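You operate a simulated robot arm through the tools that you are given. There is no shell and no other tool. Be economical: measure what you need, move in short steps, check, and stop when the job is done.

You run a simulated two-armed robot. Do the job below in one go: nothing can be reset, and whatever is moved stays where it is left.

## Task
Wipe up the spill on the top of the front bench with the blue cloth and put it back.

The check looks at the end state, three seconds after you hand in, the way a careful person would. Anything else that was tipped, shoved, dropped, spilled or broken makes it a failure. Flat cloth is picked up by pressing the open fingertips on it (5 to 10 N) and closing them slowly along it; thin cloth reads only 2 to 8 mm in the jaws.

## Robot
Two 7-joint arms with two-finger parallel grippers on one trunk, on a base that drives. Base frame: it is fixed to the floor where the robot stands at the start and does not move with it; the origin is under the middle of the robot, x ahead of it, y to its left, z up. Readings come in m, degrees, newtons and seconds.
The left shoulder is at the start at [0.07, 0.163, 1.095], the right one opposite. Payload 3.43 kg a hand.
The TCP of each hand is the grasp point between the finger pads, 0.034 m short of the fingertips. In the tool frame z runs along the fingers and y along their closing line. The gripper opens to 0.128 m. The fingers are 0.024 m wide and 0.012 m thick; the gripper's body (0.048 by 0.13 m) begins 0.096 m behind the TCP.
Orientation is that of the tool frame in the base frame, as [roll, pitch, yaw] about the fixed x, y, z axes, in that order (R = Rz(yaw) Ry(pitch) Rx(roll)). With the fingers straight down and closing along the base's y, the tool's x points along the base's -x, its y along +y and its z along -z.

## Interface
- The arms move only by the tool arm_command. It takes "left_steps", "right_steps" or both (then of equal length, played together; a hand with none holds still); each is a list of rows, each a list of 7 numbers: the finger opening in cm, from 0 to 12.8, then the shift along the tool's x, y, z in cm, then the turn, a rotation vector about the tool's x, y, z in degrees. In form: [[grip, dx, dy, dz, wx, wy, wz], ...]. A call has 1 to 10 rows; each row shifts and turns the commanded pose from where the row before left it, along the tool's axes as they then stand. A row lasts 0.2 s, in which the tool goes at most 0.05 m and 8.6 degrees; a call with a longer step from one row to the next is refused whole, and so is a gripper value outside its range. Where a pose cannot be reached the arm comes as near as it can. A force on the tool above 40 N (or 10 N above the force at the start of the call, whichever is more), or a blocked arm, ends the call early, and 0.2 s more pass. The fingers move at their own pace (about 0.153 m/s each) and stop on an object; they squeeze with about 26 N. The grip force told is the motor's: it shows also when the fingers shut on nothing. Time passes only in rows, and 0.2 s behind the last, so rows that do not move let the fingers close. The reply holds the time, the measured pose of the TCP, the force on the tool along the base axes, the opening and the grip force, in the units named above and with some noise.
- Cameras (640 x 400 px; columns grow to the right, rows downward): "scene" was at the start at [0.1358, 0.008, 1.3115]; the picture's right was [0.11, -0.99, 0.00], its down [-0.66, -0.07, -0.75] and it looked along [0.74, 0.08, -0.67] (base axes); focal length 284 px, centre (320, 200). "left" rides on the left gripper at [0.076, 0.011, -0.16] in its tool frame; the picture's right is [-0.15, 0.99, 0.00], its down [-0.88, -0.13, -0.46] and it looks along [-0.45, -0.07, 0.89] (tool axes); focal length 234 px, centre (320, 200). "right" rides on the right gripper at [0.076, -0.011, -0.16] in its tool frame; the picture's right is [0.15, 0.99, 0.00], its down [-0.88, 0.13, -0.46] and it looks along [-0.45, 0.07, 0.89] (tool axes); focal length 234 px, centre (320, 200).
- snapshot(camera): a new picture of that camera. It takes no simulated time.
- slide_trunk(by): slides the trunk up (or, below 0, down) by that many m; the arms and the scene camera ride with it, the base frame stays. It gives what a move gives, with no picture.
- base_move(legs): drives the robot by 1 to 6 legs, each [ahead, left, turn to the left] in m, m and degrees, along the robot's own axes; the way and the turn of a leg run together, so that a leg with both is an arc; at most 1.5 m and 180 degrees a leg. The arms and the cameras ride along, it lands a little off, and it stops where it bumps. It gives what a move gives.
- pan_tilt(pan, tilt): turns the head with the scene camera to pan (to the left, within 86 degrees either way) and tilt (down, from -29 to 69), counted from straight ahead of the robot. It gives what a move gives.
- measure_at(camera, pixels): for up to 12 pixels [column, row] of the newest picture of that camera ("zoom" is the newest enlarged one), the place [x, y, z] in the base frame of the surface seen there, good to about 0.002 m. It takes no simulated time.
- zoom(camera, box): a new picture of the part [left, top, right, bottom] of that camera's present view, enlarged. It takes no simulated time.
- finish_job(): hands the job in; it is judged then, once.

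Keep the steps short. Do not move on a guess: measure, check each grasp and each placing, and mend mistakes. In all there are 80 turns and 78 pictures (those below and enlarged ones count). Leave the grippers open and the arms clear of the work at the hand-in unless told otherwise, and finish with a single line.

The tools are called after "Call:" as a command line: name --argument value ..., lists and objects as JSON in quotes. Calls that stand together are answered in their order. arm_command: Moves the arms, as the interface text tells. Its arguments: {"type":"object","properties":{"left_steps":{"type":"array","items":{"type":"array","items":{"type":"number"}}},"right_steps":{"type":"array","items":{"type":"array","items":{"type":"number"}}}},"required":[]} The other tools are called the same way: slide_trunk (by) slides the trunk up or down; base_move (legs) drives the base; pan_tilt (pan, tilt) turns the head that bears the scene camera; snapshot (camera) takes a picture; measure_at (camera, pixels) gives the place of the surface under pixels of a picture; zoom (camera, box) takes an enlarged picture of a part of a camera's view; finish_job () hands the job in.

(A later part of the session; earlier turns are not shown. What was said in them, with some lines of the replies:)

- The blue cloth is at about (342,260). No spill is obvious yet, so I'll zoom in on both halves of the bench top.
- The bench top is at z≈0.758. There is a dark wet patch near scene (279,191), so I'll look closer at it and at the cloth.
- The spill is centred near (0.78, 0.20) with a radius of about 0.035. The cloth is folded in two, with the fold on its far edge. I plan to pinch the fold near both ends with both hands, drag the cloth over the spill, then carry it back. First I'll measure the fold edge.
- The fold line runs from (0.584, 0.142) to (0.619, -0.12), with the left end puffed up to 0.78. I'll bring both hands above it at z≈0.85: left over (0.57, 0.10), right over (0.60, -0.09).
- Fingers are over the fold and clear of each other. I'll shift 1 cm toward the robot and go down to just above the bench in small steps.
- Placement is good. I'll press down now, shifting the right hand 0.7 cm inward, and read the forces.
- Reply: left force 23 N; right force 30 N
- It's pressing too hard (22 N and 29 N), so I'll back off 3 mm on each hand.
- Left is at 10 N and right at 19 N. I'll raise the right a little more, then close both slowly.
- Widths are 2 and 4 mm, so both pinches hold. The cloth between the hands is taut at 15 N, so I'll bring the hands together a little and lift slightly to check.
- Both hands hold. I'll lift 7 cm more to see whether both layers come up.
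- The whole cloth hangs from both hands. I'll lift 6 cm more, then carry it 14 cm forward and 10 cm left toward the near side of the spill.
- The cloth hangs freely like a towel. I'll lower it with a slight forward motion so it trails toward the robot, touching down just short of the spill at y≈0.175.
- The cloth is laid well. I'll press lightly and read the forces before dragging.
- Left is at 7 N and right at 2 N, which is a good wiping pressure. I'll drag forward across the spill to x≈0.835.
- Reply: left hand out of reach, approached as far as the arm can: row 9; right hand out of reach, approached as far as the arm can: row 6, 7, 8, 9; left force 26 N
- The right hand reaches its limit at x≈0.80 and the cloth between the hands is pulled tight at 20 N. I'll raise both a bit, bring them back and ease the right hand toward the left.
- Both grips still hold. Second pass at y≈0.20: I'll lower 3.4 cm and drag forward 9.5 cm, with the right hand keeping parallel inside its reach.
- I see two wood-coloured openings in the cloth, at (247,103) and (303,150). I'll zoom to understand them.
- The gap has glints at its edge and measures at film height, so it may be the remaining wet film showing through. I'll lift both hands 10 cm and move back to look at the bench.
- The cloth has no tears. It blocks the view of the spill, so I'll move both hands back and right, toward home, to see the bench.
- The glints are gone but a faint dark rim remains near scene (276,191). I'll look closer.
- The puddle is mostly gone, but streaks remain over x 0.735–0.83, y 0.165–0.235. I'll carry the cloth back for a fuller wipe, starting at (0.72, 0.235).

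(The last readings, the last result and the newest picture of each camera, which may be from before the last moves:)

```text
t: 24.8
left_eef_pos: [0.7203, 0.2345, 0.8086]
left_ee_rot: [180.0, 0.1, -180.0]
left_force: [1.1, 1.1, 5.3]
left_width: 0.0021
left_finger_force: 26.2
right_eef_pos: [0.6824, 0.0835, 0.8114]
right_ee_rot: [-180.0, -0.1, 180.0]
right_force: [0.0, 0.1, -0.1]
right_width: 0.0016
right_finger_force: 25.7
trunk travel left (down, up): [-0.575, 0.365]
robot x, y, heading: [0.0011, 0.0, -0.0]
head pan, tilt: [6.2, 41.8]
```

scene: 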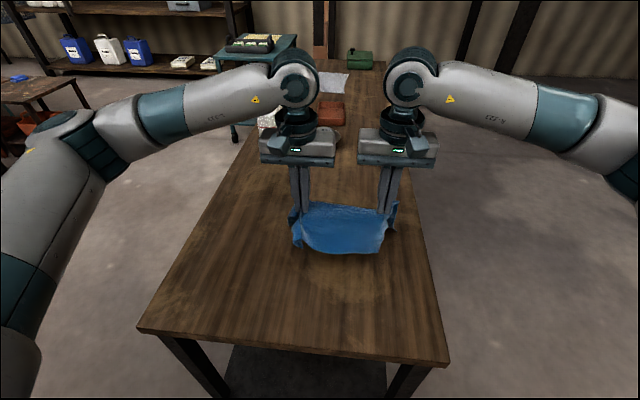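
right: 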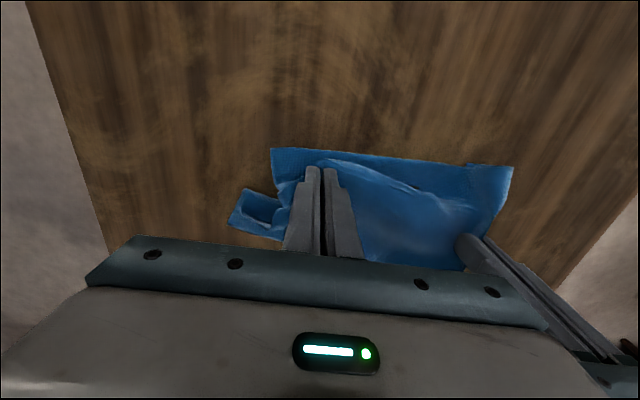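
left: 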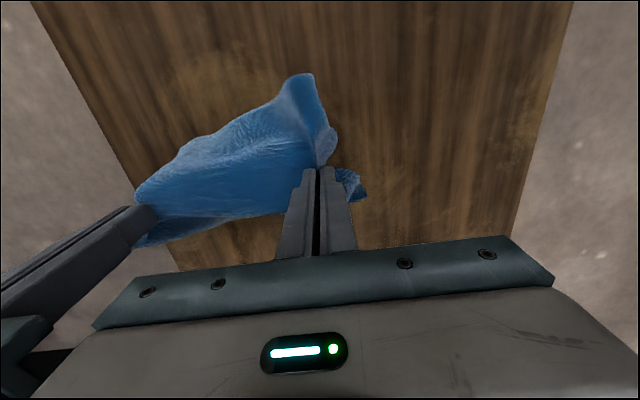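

The left hand already feels bunched cloth (5 N at 0.809). I'll press a little and wipe forward 12 cm at y≈0.235.

Call:
arm_command --left_steps '[[0, 0, 0, 0.7, 0, 0, 0], [0, -0.5, 0, 0.5, 0, 0, 0], [0, -1.4, 0, 0.1, 0, 0, 0], [0, -1.5, 0, 0, 0, 0, 0], [0, -1.5, 0, 0, 0, 0, 0], [0, -1.5, 0, 0, 0, 0, 0], [0, -1.5, 0, 0, 0, 0, 0], [0, -1.5, 0, 0, 0, 0, 0], [0, -1.5, 0, 0, 0, 0, 0], [0, -0.8, 0, 0, 0, 0, 0]]' --right_steps '[[0, 0, 0, 0.7, 0, 0, 0], [0, -0.5, 0, 0.2, 0, 0, 0], [0, -1.4, 0, 0, 0, 0, 0], [0, -1.5, 0, 0, 0, 0, 0], [0, -1.5, 0, 0, 0, 0, 0], [0, -1.5, 0, 0, 0, 0, 0], [0, -1.5, 0, 0, 0, 0, 0], [0, -1.5, 0, 0, 0, 0, 0], [0, -1.5, 0, 0, 0, 0, 0], [0, -0.8, 0, 0, 0, 0, 0]]'

Call:
snapshot --camera "left"

```text
t: 27.0
left_eef_pos: [0.8333, 0.2327, 0.7962]
left_ee_rot: [-179.9, 0.1, 179.8]
left_force: [-13.5, -13.8, 22.1]
left_width: 0.0024
left_finger_force: 26.2
right_eef_pos: [0.7634, 0.0791, 0.8061]
right_ee_rot: [179.8, 0.2, -180.0]
right_force: [8.7, 12.5, -0.4]
right_width: 0.003
right_finger_force: 26.3
right hand out of reach, approached as far as the arm can: row 8, 9, 10
trunk travel left (down, up): [-0.575, 0.365]
robot x, y, heading: [0.0021, -0.0012, -0.2]
head pan, tilt: [6.2, 41.8]
```

```text
40 pictures are left
```

left: 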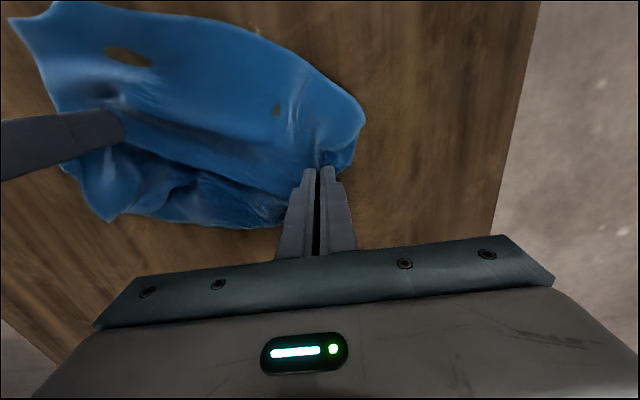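

The right hand's limit here is x≈0.76. I'll ease it closer, then wipe backward at y≈0.218 and forward at y≈0.205, with the right hand moving less.

Call:
arm_command --left_steps '[[0, 0.5, -1.5, -0.1, 0, 0, 0], [0, 2.4, 0, 0, 0, 0, 0], [0, 2.4, 0, 0, 0, 0, 0], [0, 2.4, 0, 0, 0, 0, 0], [0, 2.4, 0, 0, 0, 0, 0], [0, 0, -1.3, 0, 0, 0, 0], [0, -2.4, 0, 0, 0, 0, 0], [0, -2.4, 0, 0, 0, 0, 0], [0, -2.4, 0, 0, 0, 0, 0], [0, -2.4, 0, 0, 0, 0, 0]]' --right_steps '[[0, 0.8, 0.5, -0.5, 0, 0, 0], [0, 2.0, 0, -0.5, 0, 0, 0], [0, 2.0, 0, 0, 0, 0, 0], [0, 2.0, 0, 0, 0, 0, 0], [0, 2.0, 0, 0, 0, 0, 0], [0, 0, -0.8, 0, 0, 0, 0], [0, -2.0, 0, 0, 0, 0, 0], [0, -2.0, 0, 0, 0, 0, 0], [0, -2.0, 0, 0, 0, 0, 0], [0, -2.0, 0, 0, 0, 0, 0]]'

Call:
snapshot --camera "left"

```text
t: 29.2
left_eef_pos: [0.831, 0.2056, 0.7969]
left_ee_rot: [-179.9, 0.2, 179.7]
left_force: [-4.6, -3.7, 18.2]
left_width: 0.0024
left_finger_force: 26.7
right_eef_pos: [0.7573, 0.0748, 0.8171]
right_ee_rot: [179.8, 0.1, 179.9]
right_force: [0.7, 0.5, 0.5]
right_width: 0.0015
right_finger_force: 25.8
trunk travel left (down, up): [-0.575, 0.365]
robot x, y, heading: [-0.0036, -0.0003, 0.3]
head pan, tilt: [6.2, 41.8]
```

```text
39 pictures are left
```

left: 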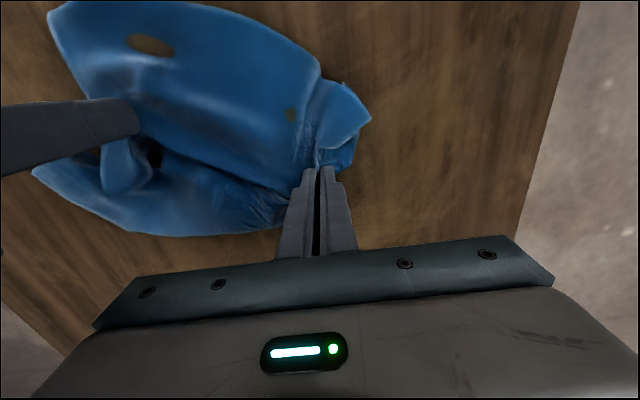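

The dark spots move with the cloth, so they are liquid it has soaked up. Continuing the raster: back at y≈0.19, forward at y≈0.175.

Call:
arm_command --left_steps '[[0, 0.3, -1.4, 0, 0, 0, 0], [0, 2.5, 0, 0, 0, 0, 0], [0, 2.5, 0, 0, 0, 0, 0], [0, 2.5, 0, 0, 0, 0, 0], [0, 2.5, 0, 0, 0, 0, 0], [0, 0, -1.4, 0, 0, 0, 0], [0, -2.4, 0, 0, 0, 0, 0], [0, -2.4, 0, 0, 0, 0, 0], [0, -2.4, 0, 0, 0, 0, 0], [0, -2.4, 0, 0, 0, 0, 0]]' --right_steps '[[0, 0.3, -1.4, 0, 0, 0, 0], [0, 2.0, 0, 0, 0, 0, 0], [0, 2.0, 0, 0, 0, 0, 0], [0, 2.0, 0, 0, 0, 0, 0], [0, 2.0, 0, 0, 0, 0, 0], [0, 0, -1.4, 0, 0, 0, 0], [0, -2.0, 0, 0, 0, 0, 0], [0, -2.0, 0, 0, 0, 0, 0], [0, -2.0, 0, 0, 0, 0, 0], [0, -2.0, 0, 0, 0, 0, 0]]'

```text
t: 31.4
left_eef_pos: [0.8225, 0.1781, 0.797]
left_ee_rot: [179.9, 0.1, 179.9]
left_force: [-4.1, -2.1, 15.3]
left_width: 0.0023
left_finger_force: 26.9
right_eef_pos: [0.7523, 0.0481, 0.8171]
right_ee_rot: [179.9, 0.1, -179.9]
right_force: [0.2, 0.8, -0.2]
right_width: 0.0018
right_finger_force: 25.8
trunk travel left (down, up): [-0.575, 0.365]
robot x, y, heading: [-0.0036, 0.0028, 0.1]
head pan, tilt: [6.2, 41.8]
```

Forces are steady at about 15 N. One more back pass at y≈0.163, then I'll lift both hands clear.

Call:
arm_command --left_steps '[[0, 0.3, -1.4, 0, 0, 0, 0], [0, 2.5, 0, 0, 0, 0, 0], [0, 2.5, 0, 0, 0, 0, 0], [0, 2.5, 0, 0, 0, 0, 0], [0, 2, 0, 0, 0, 0, 0], [0, 1, 0, -3, 0, 0, 0], [0, 0, 0, -4, 0, 0, 0], [0, 0, 0, -4, 0, 0, 0], [0, 0, 0, -4, 0, 0, 0], [0, 0, 0, 0, 0, 0, 0]]' --right_steps '[[0, 0.3, -1.4, 0, 0, 0, 0], [0, 2.0, 0, 0, 0, 0, 0], [0, 2.0, 0, 0, 0, 0, 0], [0, 2.0, 0, 0, 0, 0, 0], [0, 1.5, 0, 0, 0, 0, 0], [0, 0.3, -0.5, -1.0, 0, 0, 0], [0, 0, -0.5, -4, 0, 0, 0], [0, 0, -0.5, -4, 0, 0, 0], [0, 0, -0.5, -4, 0, 0, 0], [0, 0, 0, 0, 0, 0, 0]]'

Call:
snapshot --camera "scene"

```text
t: 33.6
left_eef_pos: [0.7202, 0.1668, 0.948]
left_ee_rot: [180.0, -0.2, 180.0]
left_force: [-2.1, -2.8, -0.3]
left_width: 0.002
left_finger_force: 25.6
right_eef_pos: [0.6729, 0.0111, 0.9448]
right_ee_rot: [179.9, -0.1, 180.0]
right_force: [2.2, 3.8, 0.9]
right_width: 0.0018
right_finger_force: 25.5
trunk travel left (down, up): [-0.575, 0.365]
robot x, y, heading: [0.0001, 0.0007, -0.2]
head pan, tilt: [6.2, 41.8]
```

```text
38 pictures are left
```

scene: 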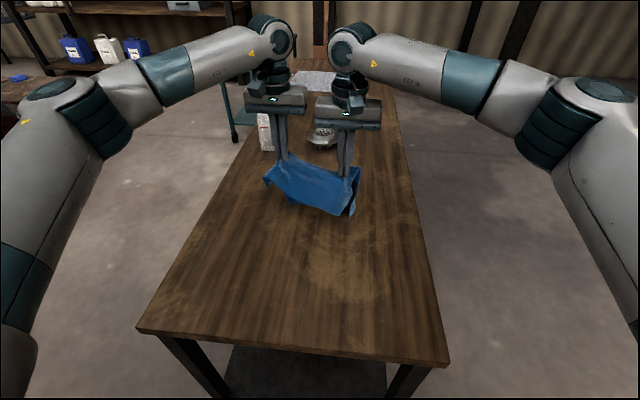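

Now I'll carry it home-ward, slightly to the right of home, so the spill area is visible.

Call:
arm_command --left_steps '[[0, 2.57, -1.6, 0, 0, 0, 0], [0, 2.57, -1.6, 0, 0, 0, 0], [0, 2.57, -1.6, 0, 0, 0, 0], [0, 2.57, -1.6, 0, 0, 0, 0], [0, 2.57, -1.6, 0, 0, 0, 0], [0, 2.57, -1.6, 0, 0, 0, 0], [0, 2.57, -1.6, 0, 0, 0, 0], [0, 0, 0, 0, 0, 0, 0]]' --right_steps '[[0, 1.6, -1.75, 0, 0, 0, 0], [0, 1.6, -1.75, 0, 0, 0, 0], [0, 1.6, -1.75, 0, 0, 0, 0], [0, 1.6, -1.75, 0, 0, 0, 0], [0, 1.6, -1.75, 0, 0, 0, 0], [0, 1.6, -1.75, 0, 0, 0, 0], [0, 1.6, -1.75, 0, 0, 0, 0], [0, 0, 0, 0, 0, 0, 0]]'

Call:
zoom --camera "scene" --box '[240, 165, 320, 215]'

Call:
snapshot --camera "scene"

Call:
snapshot --camera "left"

```text
t: 35.4
left_eef_pos: [0.5366, 0.0548, 0.9447]
left_ee_rot: [-180.0, 0.0, 179.9]
left_force: [0.2, 0.1, -0.9]
left_width: 0.0023
left_finger_force: 26.3
right_eef_pos: [0.5641, -0.1093, 0.9464]
right_ee_rot: [-179.9, 0.0, -179.9]
right_force: [0.3, -0.3, -0.5]
right_width: 0.0016
right_finger_force: 25.9
trunk travel left (down, up): [-0.575, 0.365]
robot x, y, heading: [-0.0012, -0.0002, -0.2]
head pan, tilt: [6.2, 41.8]
```

```text
8.00 times, centred on (280, 190) of scene
```

zoom: 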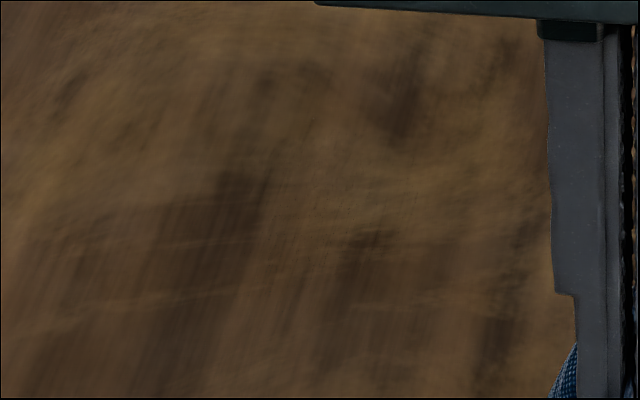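

```text
36 pictures are left
```

scene: 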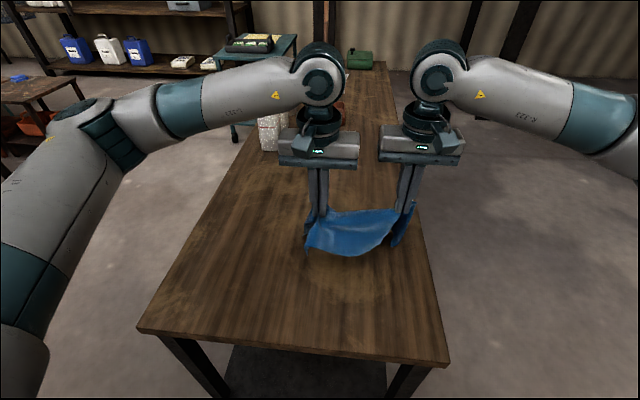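

```text
35 pictures are left
```

left: 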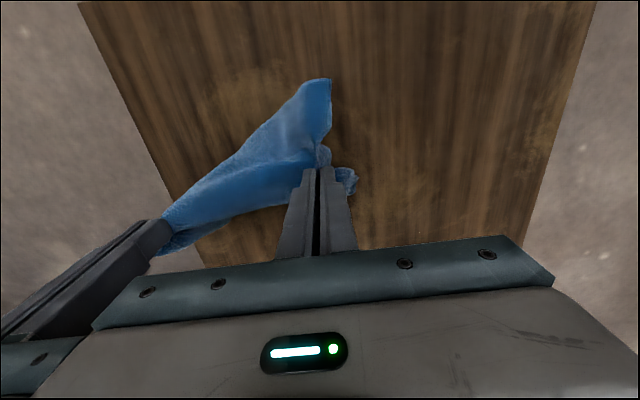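

The spill is gone and the wood is clean. Now I'll lay the cloth back: first move to about 9 cm behind the home fold line, so the hem lands first.

Call:
arm_command --left_steps '[[0, 2.2, 1.3, 0, 0, 0, 0], [0, 2.2, 1.3, 0, 0, 0, 0], [0, 2.2, 1.3, 0, 0, 0, 0], [0, 0, 0, 0, 0, 0, 0], [0, 0, 0, 0, 0, 0, 0]]' --right_steps '[[0, 2.3, 1.1, 0, 0, 0, 0], [0, 2.3, 1.1, 0, 0, 0, 0], [0, 2.3, 1.1, 0, 0, 0, 0], [0, 0, 0, 0, 0, 0, 0], [0, 0, 0, 0, 0, 0, 0]]'

Call:
zoom --camera "scene" --box '[250, 190, 450, 315]'

```text
t: 36.6
left_eef_pos: [0.4706, 0.0971, 0.9441]
left_ee_rot: [180.0, 0.0, -180.0]
left_force: [-0.6, -3.4, 0.5]
left_width: 0.0021
left_finger_force: 25.6
right_eef_pos: [0.4946, -0.0774, 0.9489]
right_ee_rot: [-180.0, -0.1, -180.0]
right_force: [0.1, 2.6, -0.1]
right_width: 0.0019
right_finger_force: 25.5
trunk travel left (down, up): [-0.575, 0.365]
robot x, y, heading: [0.0046, 0.003, 0.1]
head pan, tilt: [6.2, 41.8]
```

```text
3.20 times, centred on (350, 252) of scene
```

zoom: 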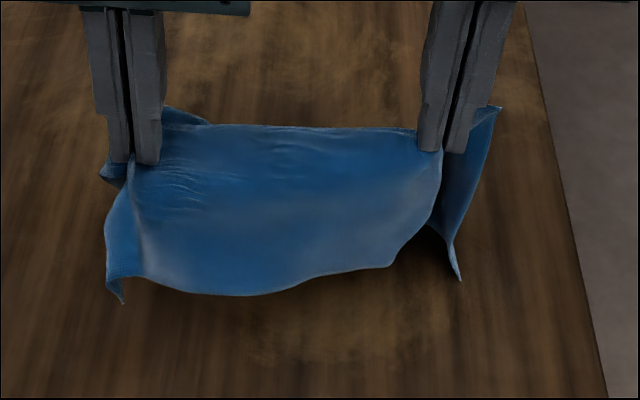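

It hangs straight. Now I'll lower 13.8 cm while moving forward to the home line.

Call:
arm_command --left_steps '[[0, 0, 0, 2, 0, 0, 0], [0, -0.8, 0, 2, 0, 0, 0], [0, -1.2, 0, 2, 0, 0, 0], [0, -1.4, 0, 2, 0, 0, 0], [0, -1.5, 0, 2, 0, 0, 0], [0, -1.5, 0, 1.8, 0, 0, 0], [0, -1.3, 0, 1.4, 0, 0, 0], [0, -1.2, 0, 0.8, 0, 0, 0], [0, 0, 0, 0, 0, 0, 0]]' --right_steps '[[0, 0, 0, 2, 0, 0, 0], [0, -0.8, 0, 2, 0, 0, 0], [0, -1.2, 0, 2, 0, 0, 0], [0, -1.4, 0, 2, 0, 0, 0], [0, -1.5, 0, 2, 0, 0, 0], [0, -1.5, 0, 2.1, 0, 0, 0], [0, -1.3, 0, 1.4, 0, 0, 0], [0, -1.2, 0, 0.8, 0, 0, 0], [0, 0, 0, 0, 0, 0, 0]]'

Call:
zoom --camera "scene" --box '[250, 190, 450, 315]'

Call:
snapshot --camera "left"

Call:
snapshot --camera "right"

```text
t: 38.6
left_eef_pos: [0.5589, 0.0913, 0.8053]
left_ee_rot: [-180.0, 0.0, 180.0]
left_force: [0.4, -1.5, 2.0]
left_width: 0.0022
left_finger_force: 25.7
right_eef_pos: [0.5832, -0.0759, 0.801]
right_ee_rot: [180.0, -0.1, 179.9]
right_force: [-1.6, 0.2, 3.3]
right_width: 0.0016
right_finger_force: 26.2
trunk travel left (down, up): [-0.575, 0.365]
robot x, y, heading: [0.0025, -0.0022, -0.3]
head pan, tilt: [6.2, 41.8]
```

```text
3.20 times, centred on (350, 252) of scene
```

zoom: 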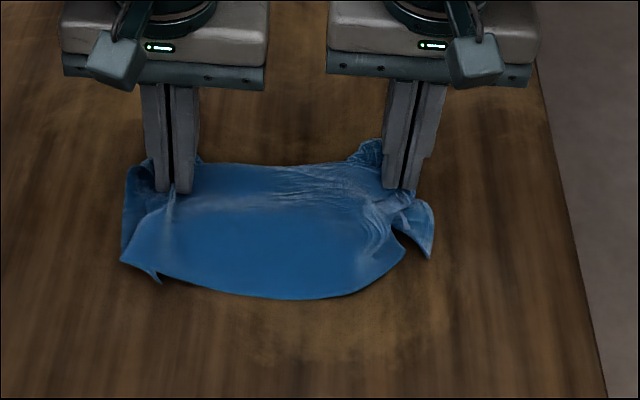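

```text
32 pictures are left
```

left: 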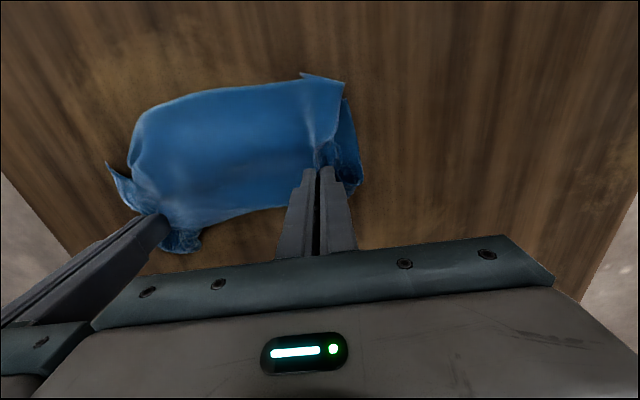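

```text
31 pictures are left
```

right: 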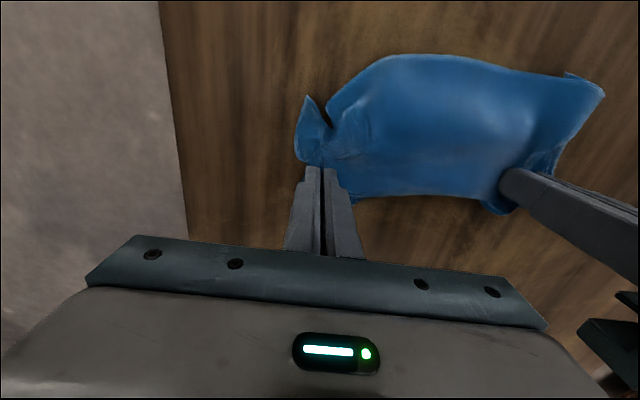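

The cloth is down on its home spot. I'll open the fingers slowly to let the pinched ridges spread, then raise straight up.

Call:
arm_command --left_steps '[[0.6, 0, 0, 0.2, 0, 0, 0], [1.2, 0, 0, 0, 0, 0, 0], [2, 0, 0, 0, 0, 0, 0], [3, 0, 0, 0, 0, 0, 0], [4, 0, 0, 0, 0, 0, 0], [4, 0, 0, -0.5, 0, 0, 0], [4, 0, 0, -1, 0, 0, 0], [4, 0, 0, -2, 0, 0, 0], [4, 0, 0, -3, 0, 0, 0], [4, 0, 0, -3, 0, 0, 0]]' --right_steps '[[0.6, 0, 0, 0, 0, 0, 0], [1.2, 0, 0, 0, 0, 0, 0], [2, 0, 0, 0, 0, 0, 0], [3, 0, 0, 0, 0, 0, 0], [4, 0, 0, 0, 0, 0, 0], [4, 0, 0, -0.5, 0, 0, 0], [4, 0, 0, -1, 0, 0, 0], [4, 0, 0, -2, 0, 0, 0], [4, 0, 0, -3, 0, 0, 0], [4, 0, 0, -3, 0, 0, 0]]'

Call:
zoom --camera "scene" --box '[250, 190, 450, 315]'

Call:
snapshot --camera "right"

Call:
snapshot --camera "left"

```text
t: 40.8
left_eef_pos: [0.5604, 0.0906, 0.9005]
left_ee_rot: [-180.0, 0.0, -180.0]
left_force: [0.9, -0.2, -0.5]
left_width: 0.04
left_finger_force: 0.0
right_eef_pos: [0.5828, -0.0761, 0.9001]
right_ee_rot: [180.0, 0.0, 180.0]
right_force: [-0.2, 0.1, -0.5]
right_width: 0.0399
right_finger_force: 0.1
trunk travel left (down, up): [-0.575, 0.365]
robot x, y, heading: [0.0008, 0.003, -0.3]
head pan, tilt: [6.2, 41.8]
```

```text
3.20 times, centred on (350, 252) of scene
```

zoom: 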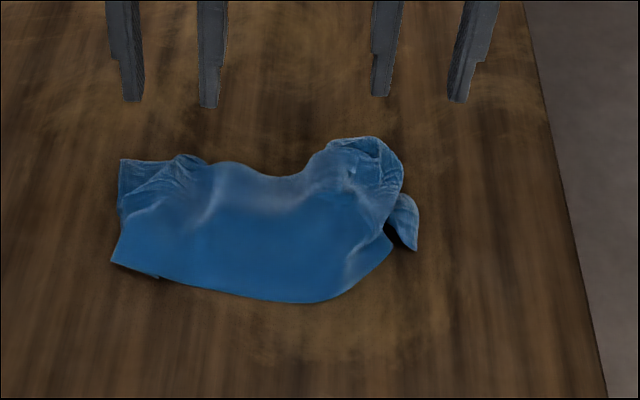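

```text
29 pictures are left
```

right: 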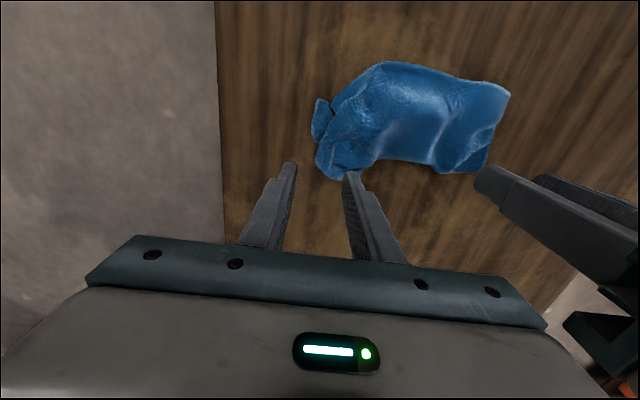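

```text
28 pictures are left
```

left: 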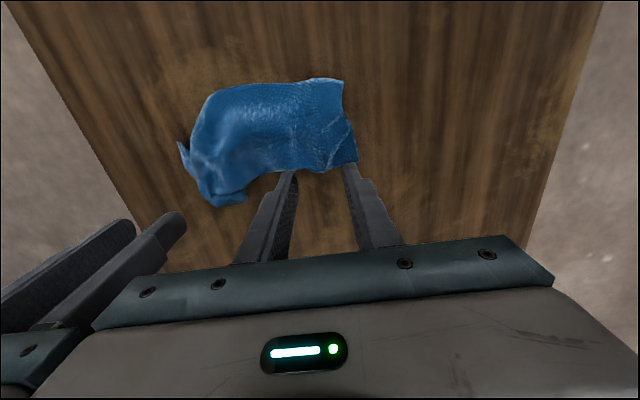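

The cloth lies at its home with the right end somewhat crumpled. I'll measure it against the original outline.

Call:
measure_at --camera "scene" --pixels '[[288, 241], [286, 271], [350, 283], [372, 265], [378, 265], [365, 236], [358, 235], [330, 245], [312, 239], [372, 245], [366, 252], [380, 254]]'

Call:
zoom --camera "right" --box '[290, 40, 530, 190]'

```text
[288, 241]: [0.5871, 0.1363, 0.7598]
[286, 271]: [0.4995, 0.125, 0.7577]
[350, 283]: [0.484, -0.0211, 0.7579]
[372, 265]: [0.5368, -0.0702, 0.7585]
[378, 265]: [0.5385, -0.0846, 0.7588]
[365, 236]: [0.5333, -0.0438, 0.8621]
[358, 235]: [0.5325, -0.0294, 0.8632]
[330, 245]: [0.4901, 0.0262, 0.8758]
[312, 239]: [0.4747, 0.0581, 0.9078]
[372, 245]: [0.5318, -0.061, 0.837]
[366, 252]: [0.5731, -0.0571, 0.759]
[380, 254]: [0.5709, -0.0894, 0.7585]
```

```text
2.67 times, centred on (410, 115) of right
```

zoom: 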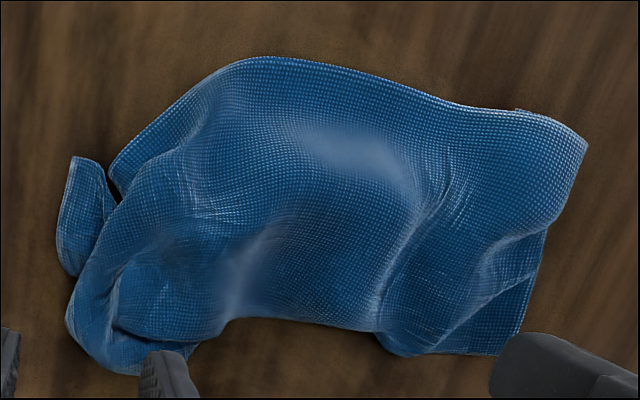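

Those scene measurements came from a stale picture. I'll measure again with fresh views.

Call:
measure_at --camera "zoom" --pixels '[[65, 250], [75, 160], [120, 160], [230, 65], [400, 85], [580, 145], [510, 350], [400, 345], [225, 330], [130, 360], [110, 330], [340, 200]]'

```text
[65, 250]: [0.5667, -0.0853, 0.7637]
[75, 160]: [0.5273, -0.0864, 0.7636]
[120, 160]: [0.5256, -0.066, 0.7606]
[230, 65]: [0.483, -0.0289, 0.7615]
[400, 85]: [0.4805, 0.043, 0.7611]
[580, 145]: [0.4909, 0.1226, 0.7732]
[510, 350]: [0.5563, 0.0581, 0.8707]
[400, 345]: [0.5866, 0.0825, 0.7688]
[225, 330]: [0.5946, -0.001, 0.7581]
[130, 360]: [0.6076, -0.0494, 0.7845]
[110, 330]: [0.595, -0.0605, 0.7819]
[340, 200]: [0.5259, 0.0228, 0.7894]
```

The cloth covers x 0.48–0.61, y -0.086–0.13. It is centred about 2 cm from home and the right end is bunched by about 5 cm. To tidy it, the left hand will hold the cloth down while the right pinches the bunched end and draws it out to the right.

Call:
arm_command --left_steps '[[4, 0, 0, 3, 0, 0, 0], [4, 0, 0, 3, 0, 0, 0], [4, 0, 0, 2.5, 0, 0, 0], [4, 0, 0, 1.2, 0, 0, 0], [4, 0, 0, 0.5, 0, 0, 0], [4, 0, 0, 0, 0, 0, 0]]' --right_steps '[[4, 0.6, 0.7, 3, 0, 0, 0], [4, 0.5, 0.6, 3, 0, 0, 0], [4, 0, 0, 2.5, 0, 0, 0], [4, 0, 0, 1.0, 0, 0, 0], [4, 0, 0, 0.5, 0, 0, 0], [4, 0, 0, 0, 0, 0, 0]]'

Call:
snapshot --camera "right"

```text
t: 42.2
left_eef_pos: [0.5593, 0.0918, 0.798]
left_ee_rot: [179.9, 0.1, -180.0]
left_force: [2.4, 0.7, 4.4]
left_width: 0.0401
left_finger_force: 0.1
right_eef_pos: [0.573, -0.0619, 0.8007]
right_ee_rot: [179.9, 0.1, -180.0]
right_force: [-0.6, -1.8, 12.3]
right_width: 0.0389
right_finger_force: 0.1
trunk travel left (down, up): [-0.575, 0.365]
robot x, y, heading: [-0.0003, 0.0009, -0.0]
head pan, tilt: [6.2, 41.8]
```

```text
26 pictures are left
```

right: 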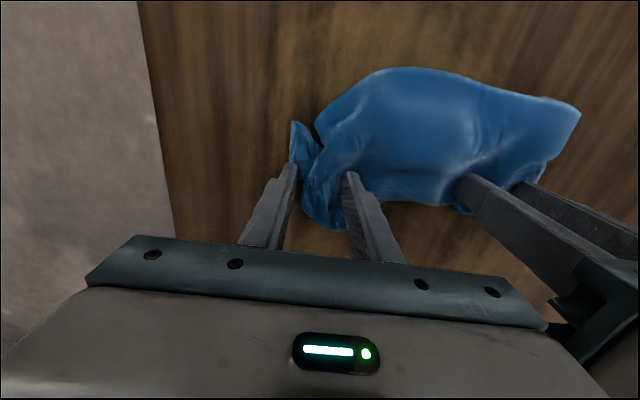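

The fingers straddle the bunch. I'll close the right slowly, then draw it 5 cm to the right while the left holds.

Call:
arm_command --left_steps '[[4, 0, 0, 0.15, 0, 0, 0], [4, 0, 0, 0, 0, 0, 0], [4, 0, 0, 0, 0, 0, 0], [4, 0, 0, 0, 0, 0, 0], [4, 0, 0, 0, 0, 0, 0], [4, 0, 0, 0, 0, 0, 0], [4, 0, 0, 0, 0, 0, 0], [4, 0, 0, 0, 0, 0, 0], [4, 0, 0, 0, 0, 0, 0], [4, 0, 0, 0, 0, 0, 0]]' --right_steps '[[3, 0, 0, 0, 0, 0, 0], [2, 0, 0, 0, 0, 0, 0], [1, 0, 0, 0, 0, 0, 0], [0, 0, 0, 0, 0, 0, 0], [0, 0, 0, -0.5, 0, 0, 0], [0, 0, -1.2, 0, 0, 0, 0], [0, 0, -1.2, 0, 0, 0, 0], [0, 0, -1.2, 0, 0, 0, 0], [0, 0, -1.0, 0, 0, 0, 0], [0, 0, 0, 0, 0, 0, 0]]'

Call:
snapshot --camera "right"

Call:
zoom --camera "scene" --box '[250, 190, 450, 315]'

```text
t: 44.4
left_eef_pos: [0.5579, 0.0932, 0.7989]
left_ee_rot: [-179.9, 0.2, -179.9]
left_force: [-1.4, -18.9, 30.1]
left_width: 0.0324
left_finger_force: 0.0
right_eef_pos: [0.5697, -0.1052, 0.8034]
right_ee_rot: [179.9, 0.2, -179.9]
right_force: [-1.3, 31.9, -0.7]
right_width: 0.0064
right_finger_force: 25.7
trunk travel left (down, up): [-0.575, 0.365]
robot x, y, heading: [-0.0002, 0.0021, -0.0]
head pan, tilt: [6.2, 41.8]
```

```text
25 pictures are left
```

right: 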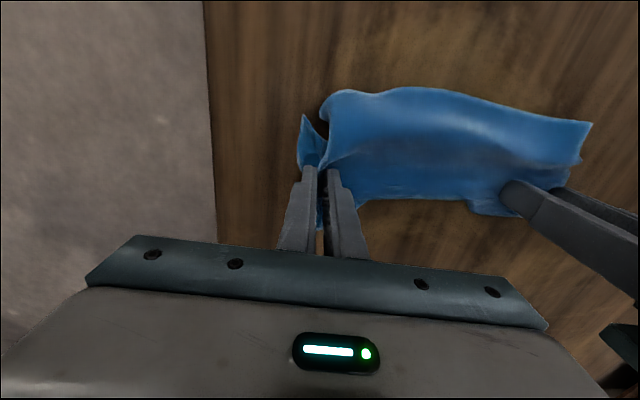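

```text
3.20 times, centred on (350, 252) of scene
```

zoom: 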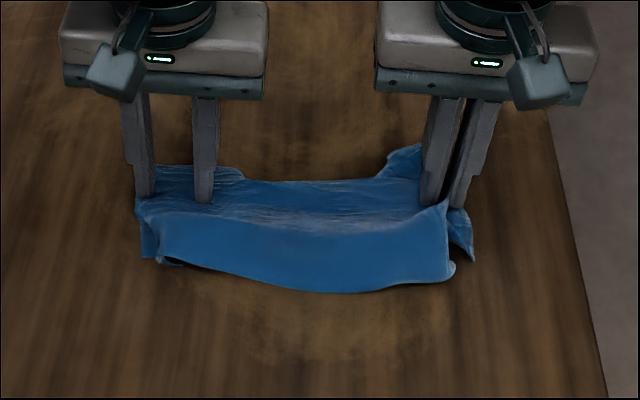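

The cloth is now stretched out flat. I'll ease off the tension, lower the right, open, and raise both.

Call:
arm_command --left_steps '[[4, 0, 0, -0.2, 0, 0, 0], [4, 0, 0, 0, 0, 0, 0], [4, 0, 0, 0, 0, 0, 0], [4, 0, 0, 0, 0, 0, 0], [4, 0, 0, 0, 0, 0, 0], [4, 0, 0, -0.5, 0, 0, 0], [4, 0, 0, -1, 0, 0, 0], [4, 0, 0, -2.5, 0, 0, 0], [4, 0, 0, -3, 0, 0, 0], [4, 0, 0, -3, 0, 0, 0]]' --right_steps '[[0, 0, 0.7, 0.2, 0, 0, 0], [0.8, 0, 0, 0, 0, 0, 0], [1.6, 0, 0, 0, 0, 0, 0], [2.6, 0, 0, 0, 0, 0, 0], [3.6, 0, 0, 0, 0, 0, 0], [4.2, 0, 0, -0.5, 0, 0, 0], [4.2, 0, 0, -1, 0, 0, 0], [4.2, 0, 0, -2.5, 0, 0, 0], [4.2, 0, 0, -3, 0, 0, 0], [4.2, 0, 0, -3, 0, 0, 0]]'

Call:
snapshot --camera "right"

Call:
zoom --camera "scene" --box '[250, 190, 450, 315]'

```text
t: 46.6
left_eef_pos: [0.5616, 0.0953, 0.8993]
left_ee_rot: [180.0, 0.0, -179.9]
left_force: [0.6, 0.7, 0.9]
left_width: 0.0401
left_finger_force: 0.0
right_eef_pos: [0.5707, -0.0988, 0.8992]
right_ee_rot: [-180.0, 0.0, -180.0]
right_force: [0.5, 0.5, -1.8]
right_width: 0.042
right_finger_force: 0.1
trunk travel left (down, up): [-0.575, 0.365]
robot x, y, heading: [0.0014, 0.0006, -0.2]
head pan, tilt: [6.2, 41.8]
```

```text
23 pictures are left
```

right: 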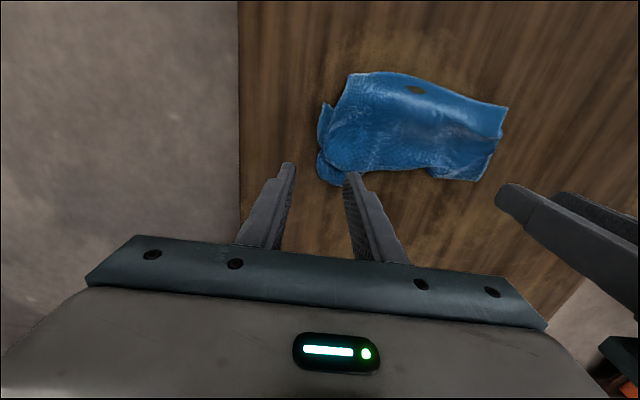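

```text
3.20 times, centred on (350, 252) of scene
```

zoom: 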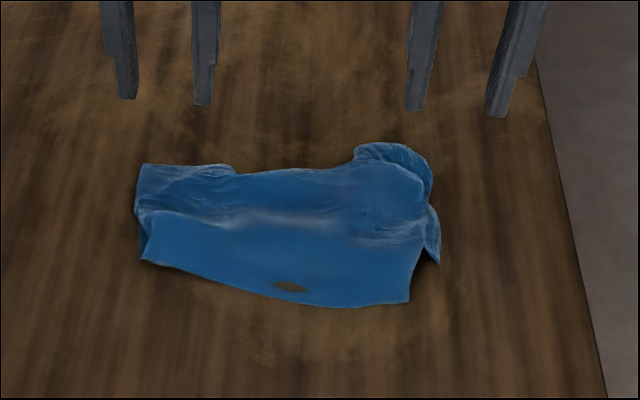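

It lies flatter now and is centred on its home spot. I'll retract both arms up and out with the grippers open, then do a final check.

Call:
arm_command --left_steps '[[4, 0, 0, -4, 0, 0, 0], [8, 0, 1, -4, 0, 0, 0], [12, 0, 3, -3, 0, 0, 0], [12.8, 0, 4, -2, 0, 0, 0], [12.8, 0, 4, -2, 0, 0, 0], [12.8, 0, 4, -2, 0, 0, 0], [12.8, 0, 4, -1, 0, 0, 0], [12.8, 0, 4, 0, 0, 0, 0], [12.8, 0, 3, 0, 0, 0, 0]]' --right_steps '[[4, 0, 0, -4, 0, 0, 0], [8, 0, -1, -4, 0, 0, 0], [12, 0, -3, -3, 0, 0, 0], [12.8, 0, -4, -2, 0, 0, 0], [12.8, 0, -4, -2, 0, 0, 0], [12.8, 0, -4, -2, 0, 0, 0], [12.8, 0, -4, -1, 0, 0, 0], [12.8, 0, -4, 0, 0, 0, 0], [12.8, 0, -3, 0, 0, 0, 0]]'

Call:
snapshot --camera "scene"

Call:
zoom --camera "scene" --box '[240, 165, 400, 265]'

Call:
zoom --camera "scene" --box '[240, 165, 320, 215]'

Call:
measure_at --camera "scene" --pixels '[[295, 242], [296, 270], [340, 284], [377, 283], [386, 270], [378, 237], [340, 243]]'

```text
t: 48.6
left_eef_pos: [0.5594, 0.3635, 1.0785]
left_ee_rot: [180.0, 0.0, 180.0]
left_force: [0.1, -0.1, -0.1]
left_width: 0.1281
left_finger_force: 0.0
right_eef_pos: [0.5719, -0.3729, 1.0799]
right_ee_rot: [-180.0, 0.0, -180.0]
right_force: [-1.0, -0.7, 0.5]
right_width: 0.1281
right_finger_force: 0.0
trunk travel left (down, up): [-0.575, 0.365]
robot x, y, heading: [0.001, 0.001, 0.1]
head pan, tilt: [6.2, 41.8]
```

```text
21 pictures are left
```

scene: 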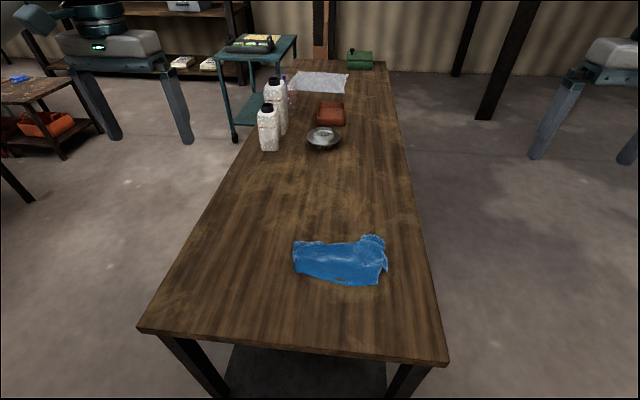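

```text
4.00 times, centred on (320, 215) of scene
```

zoom: 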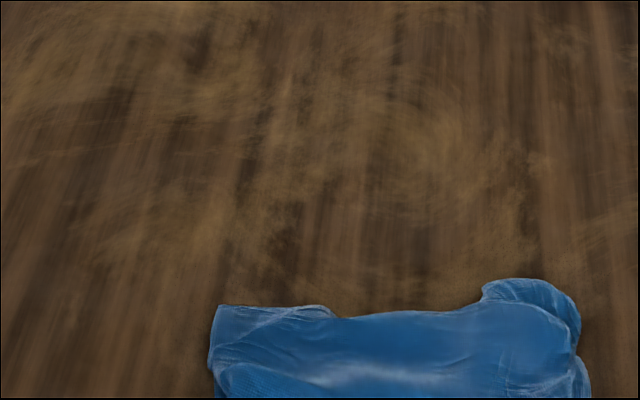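

```text
8.00 times, centred on (280, 190) of scene
```

zoom: 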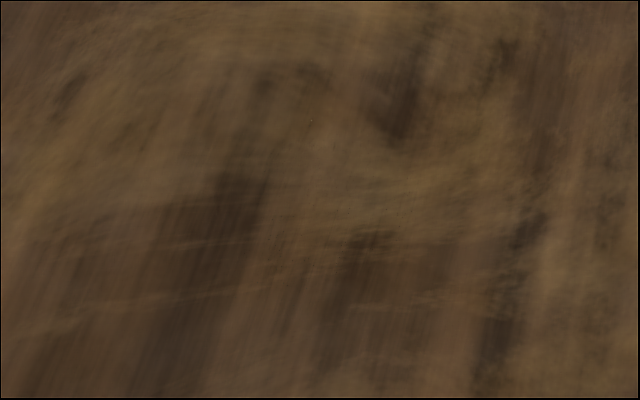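

```text
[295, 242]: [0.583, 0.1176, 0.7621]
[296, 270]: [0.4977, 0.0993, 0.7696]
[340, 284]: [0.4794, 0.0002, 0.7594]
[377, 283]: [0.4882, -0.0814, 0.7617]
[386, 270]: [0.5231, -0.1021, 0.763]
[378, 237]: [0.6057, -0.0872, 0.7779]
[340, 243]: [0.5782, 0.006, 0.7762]
```

The spill is gone. The cloth is back, centred at about (0.54, 0.01), within 1 cm of its starting centre. Nothing else has moved, the grippers are open and the arms are clear, so I'm handing in.

Call:
finish_job

```text
The job is handed in.
```

The spill is wiped up and the blue cloth is back within 1 cm of its original spot on the front bench, damp and a little crumpled at its right end.
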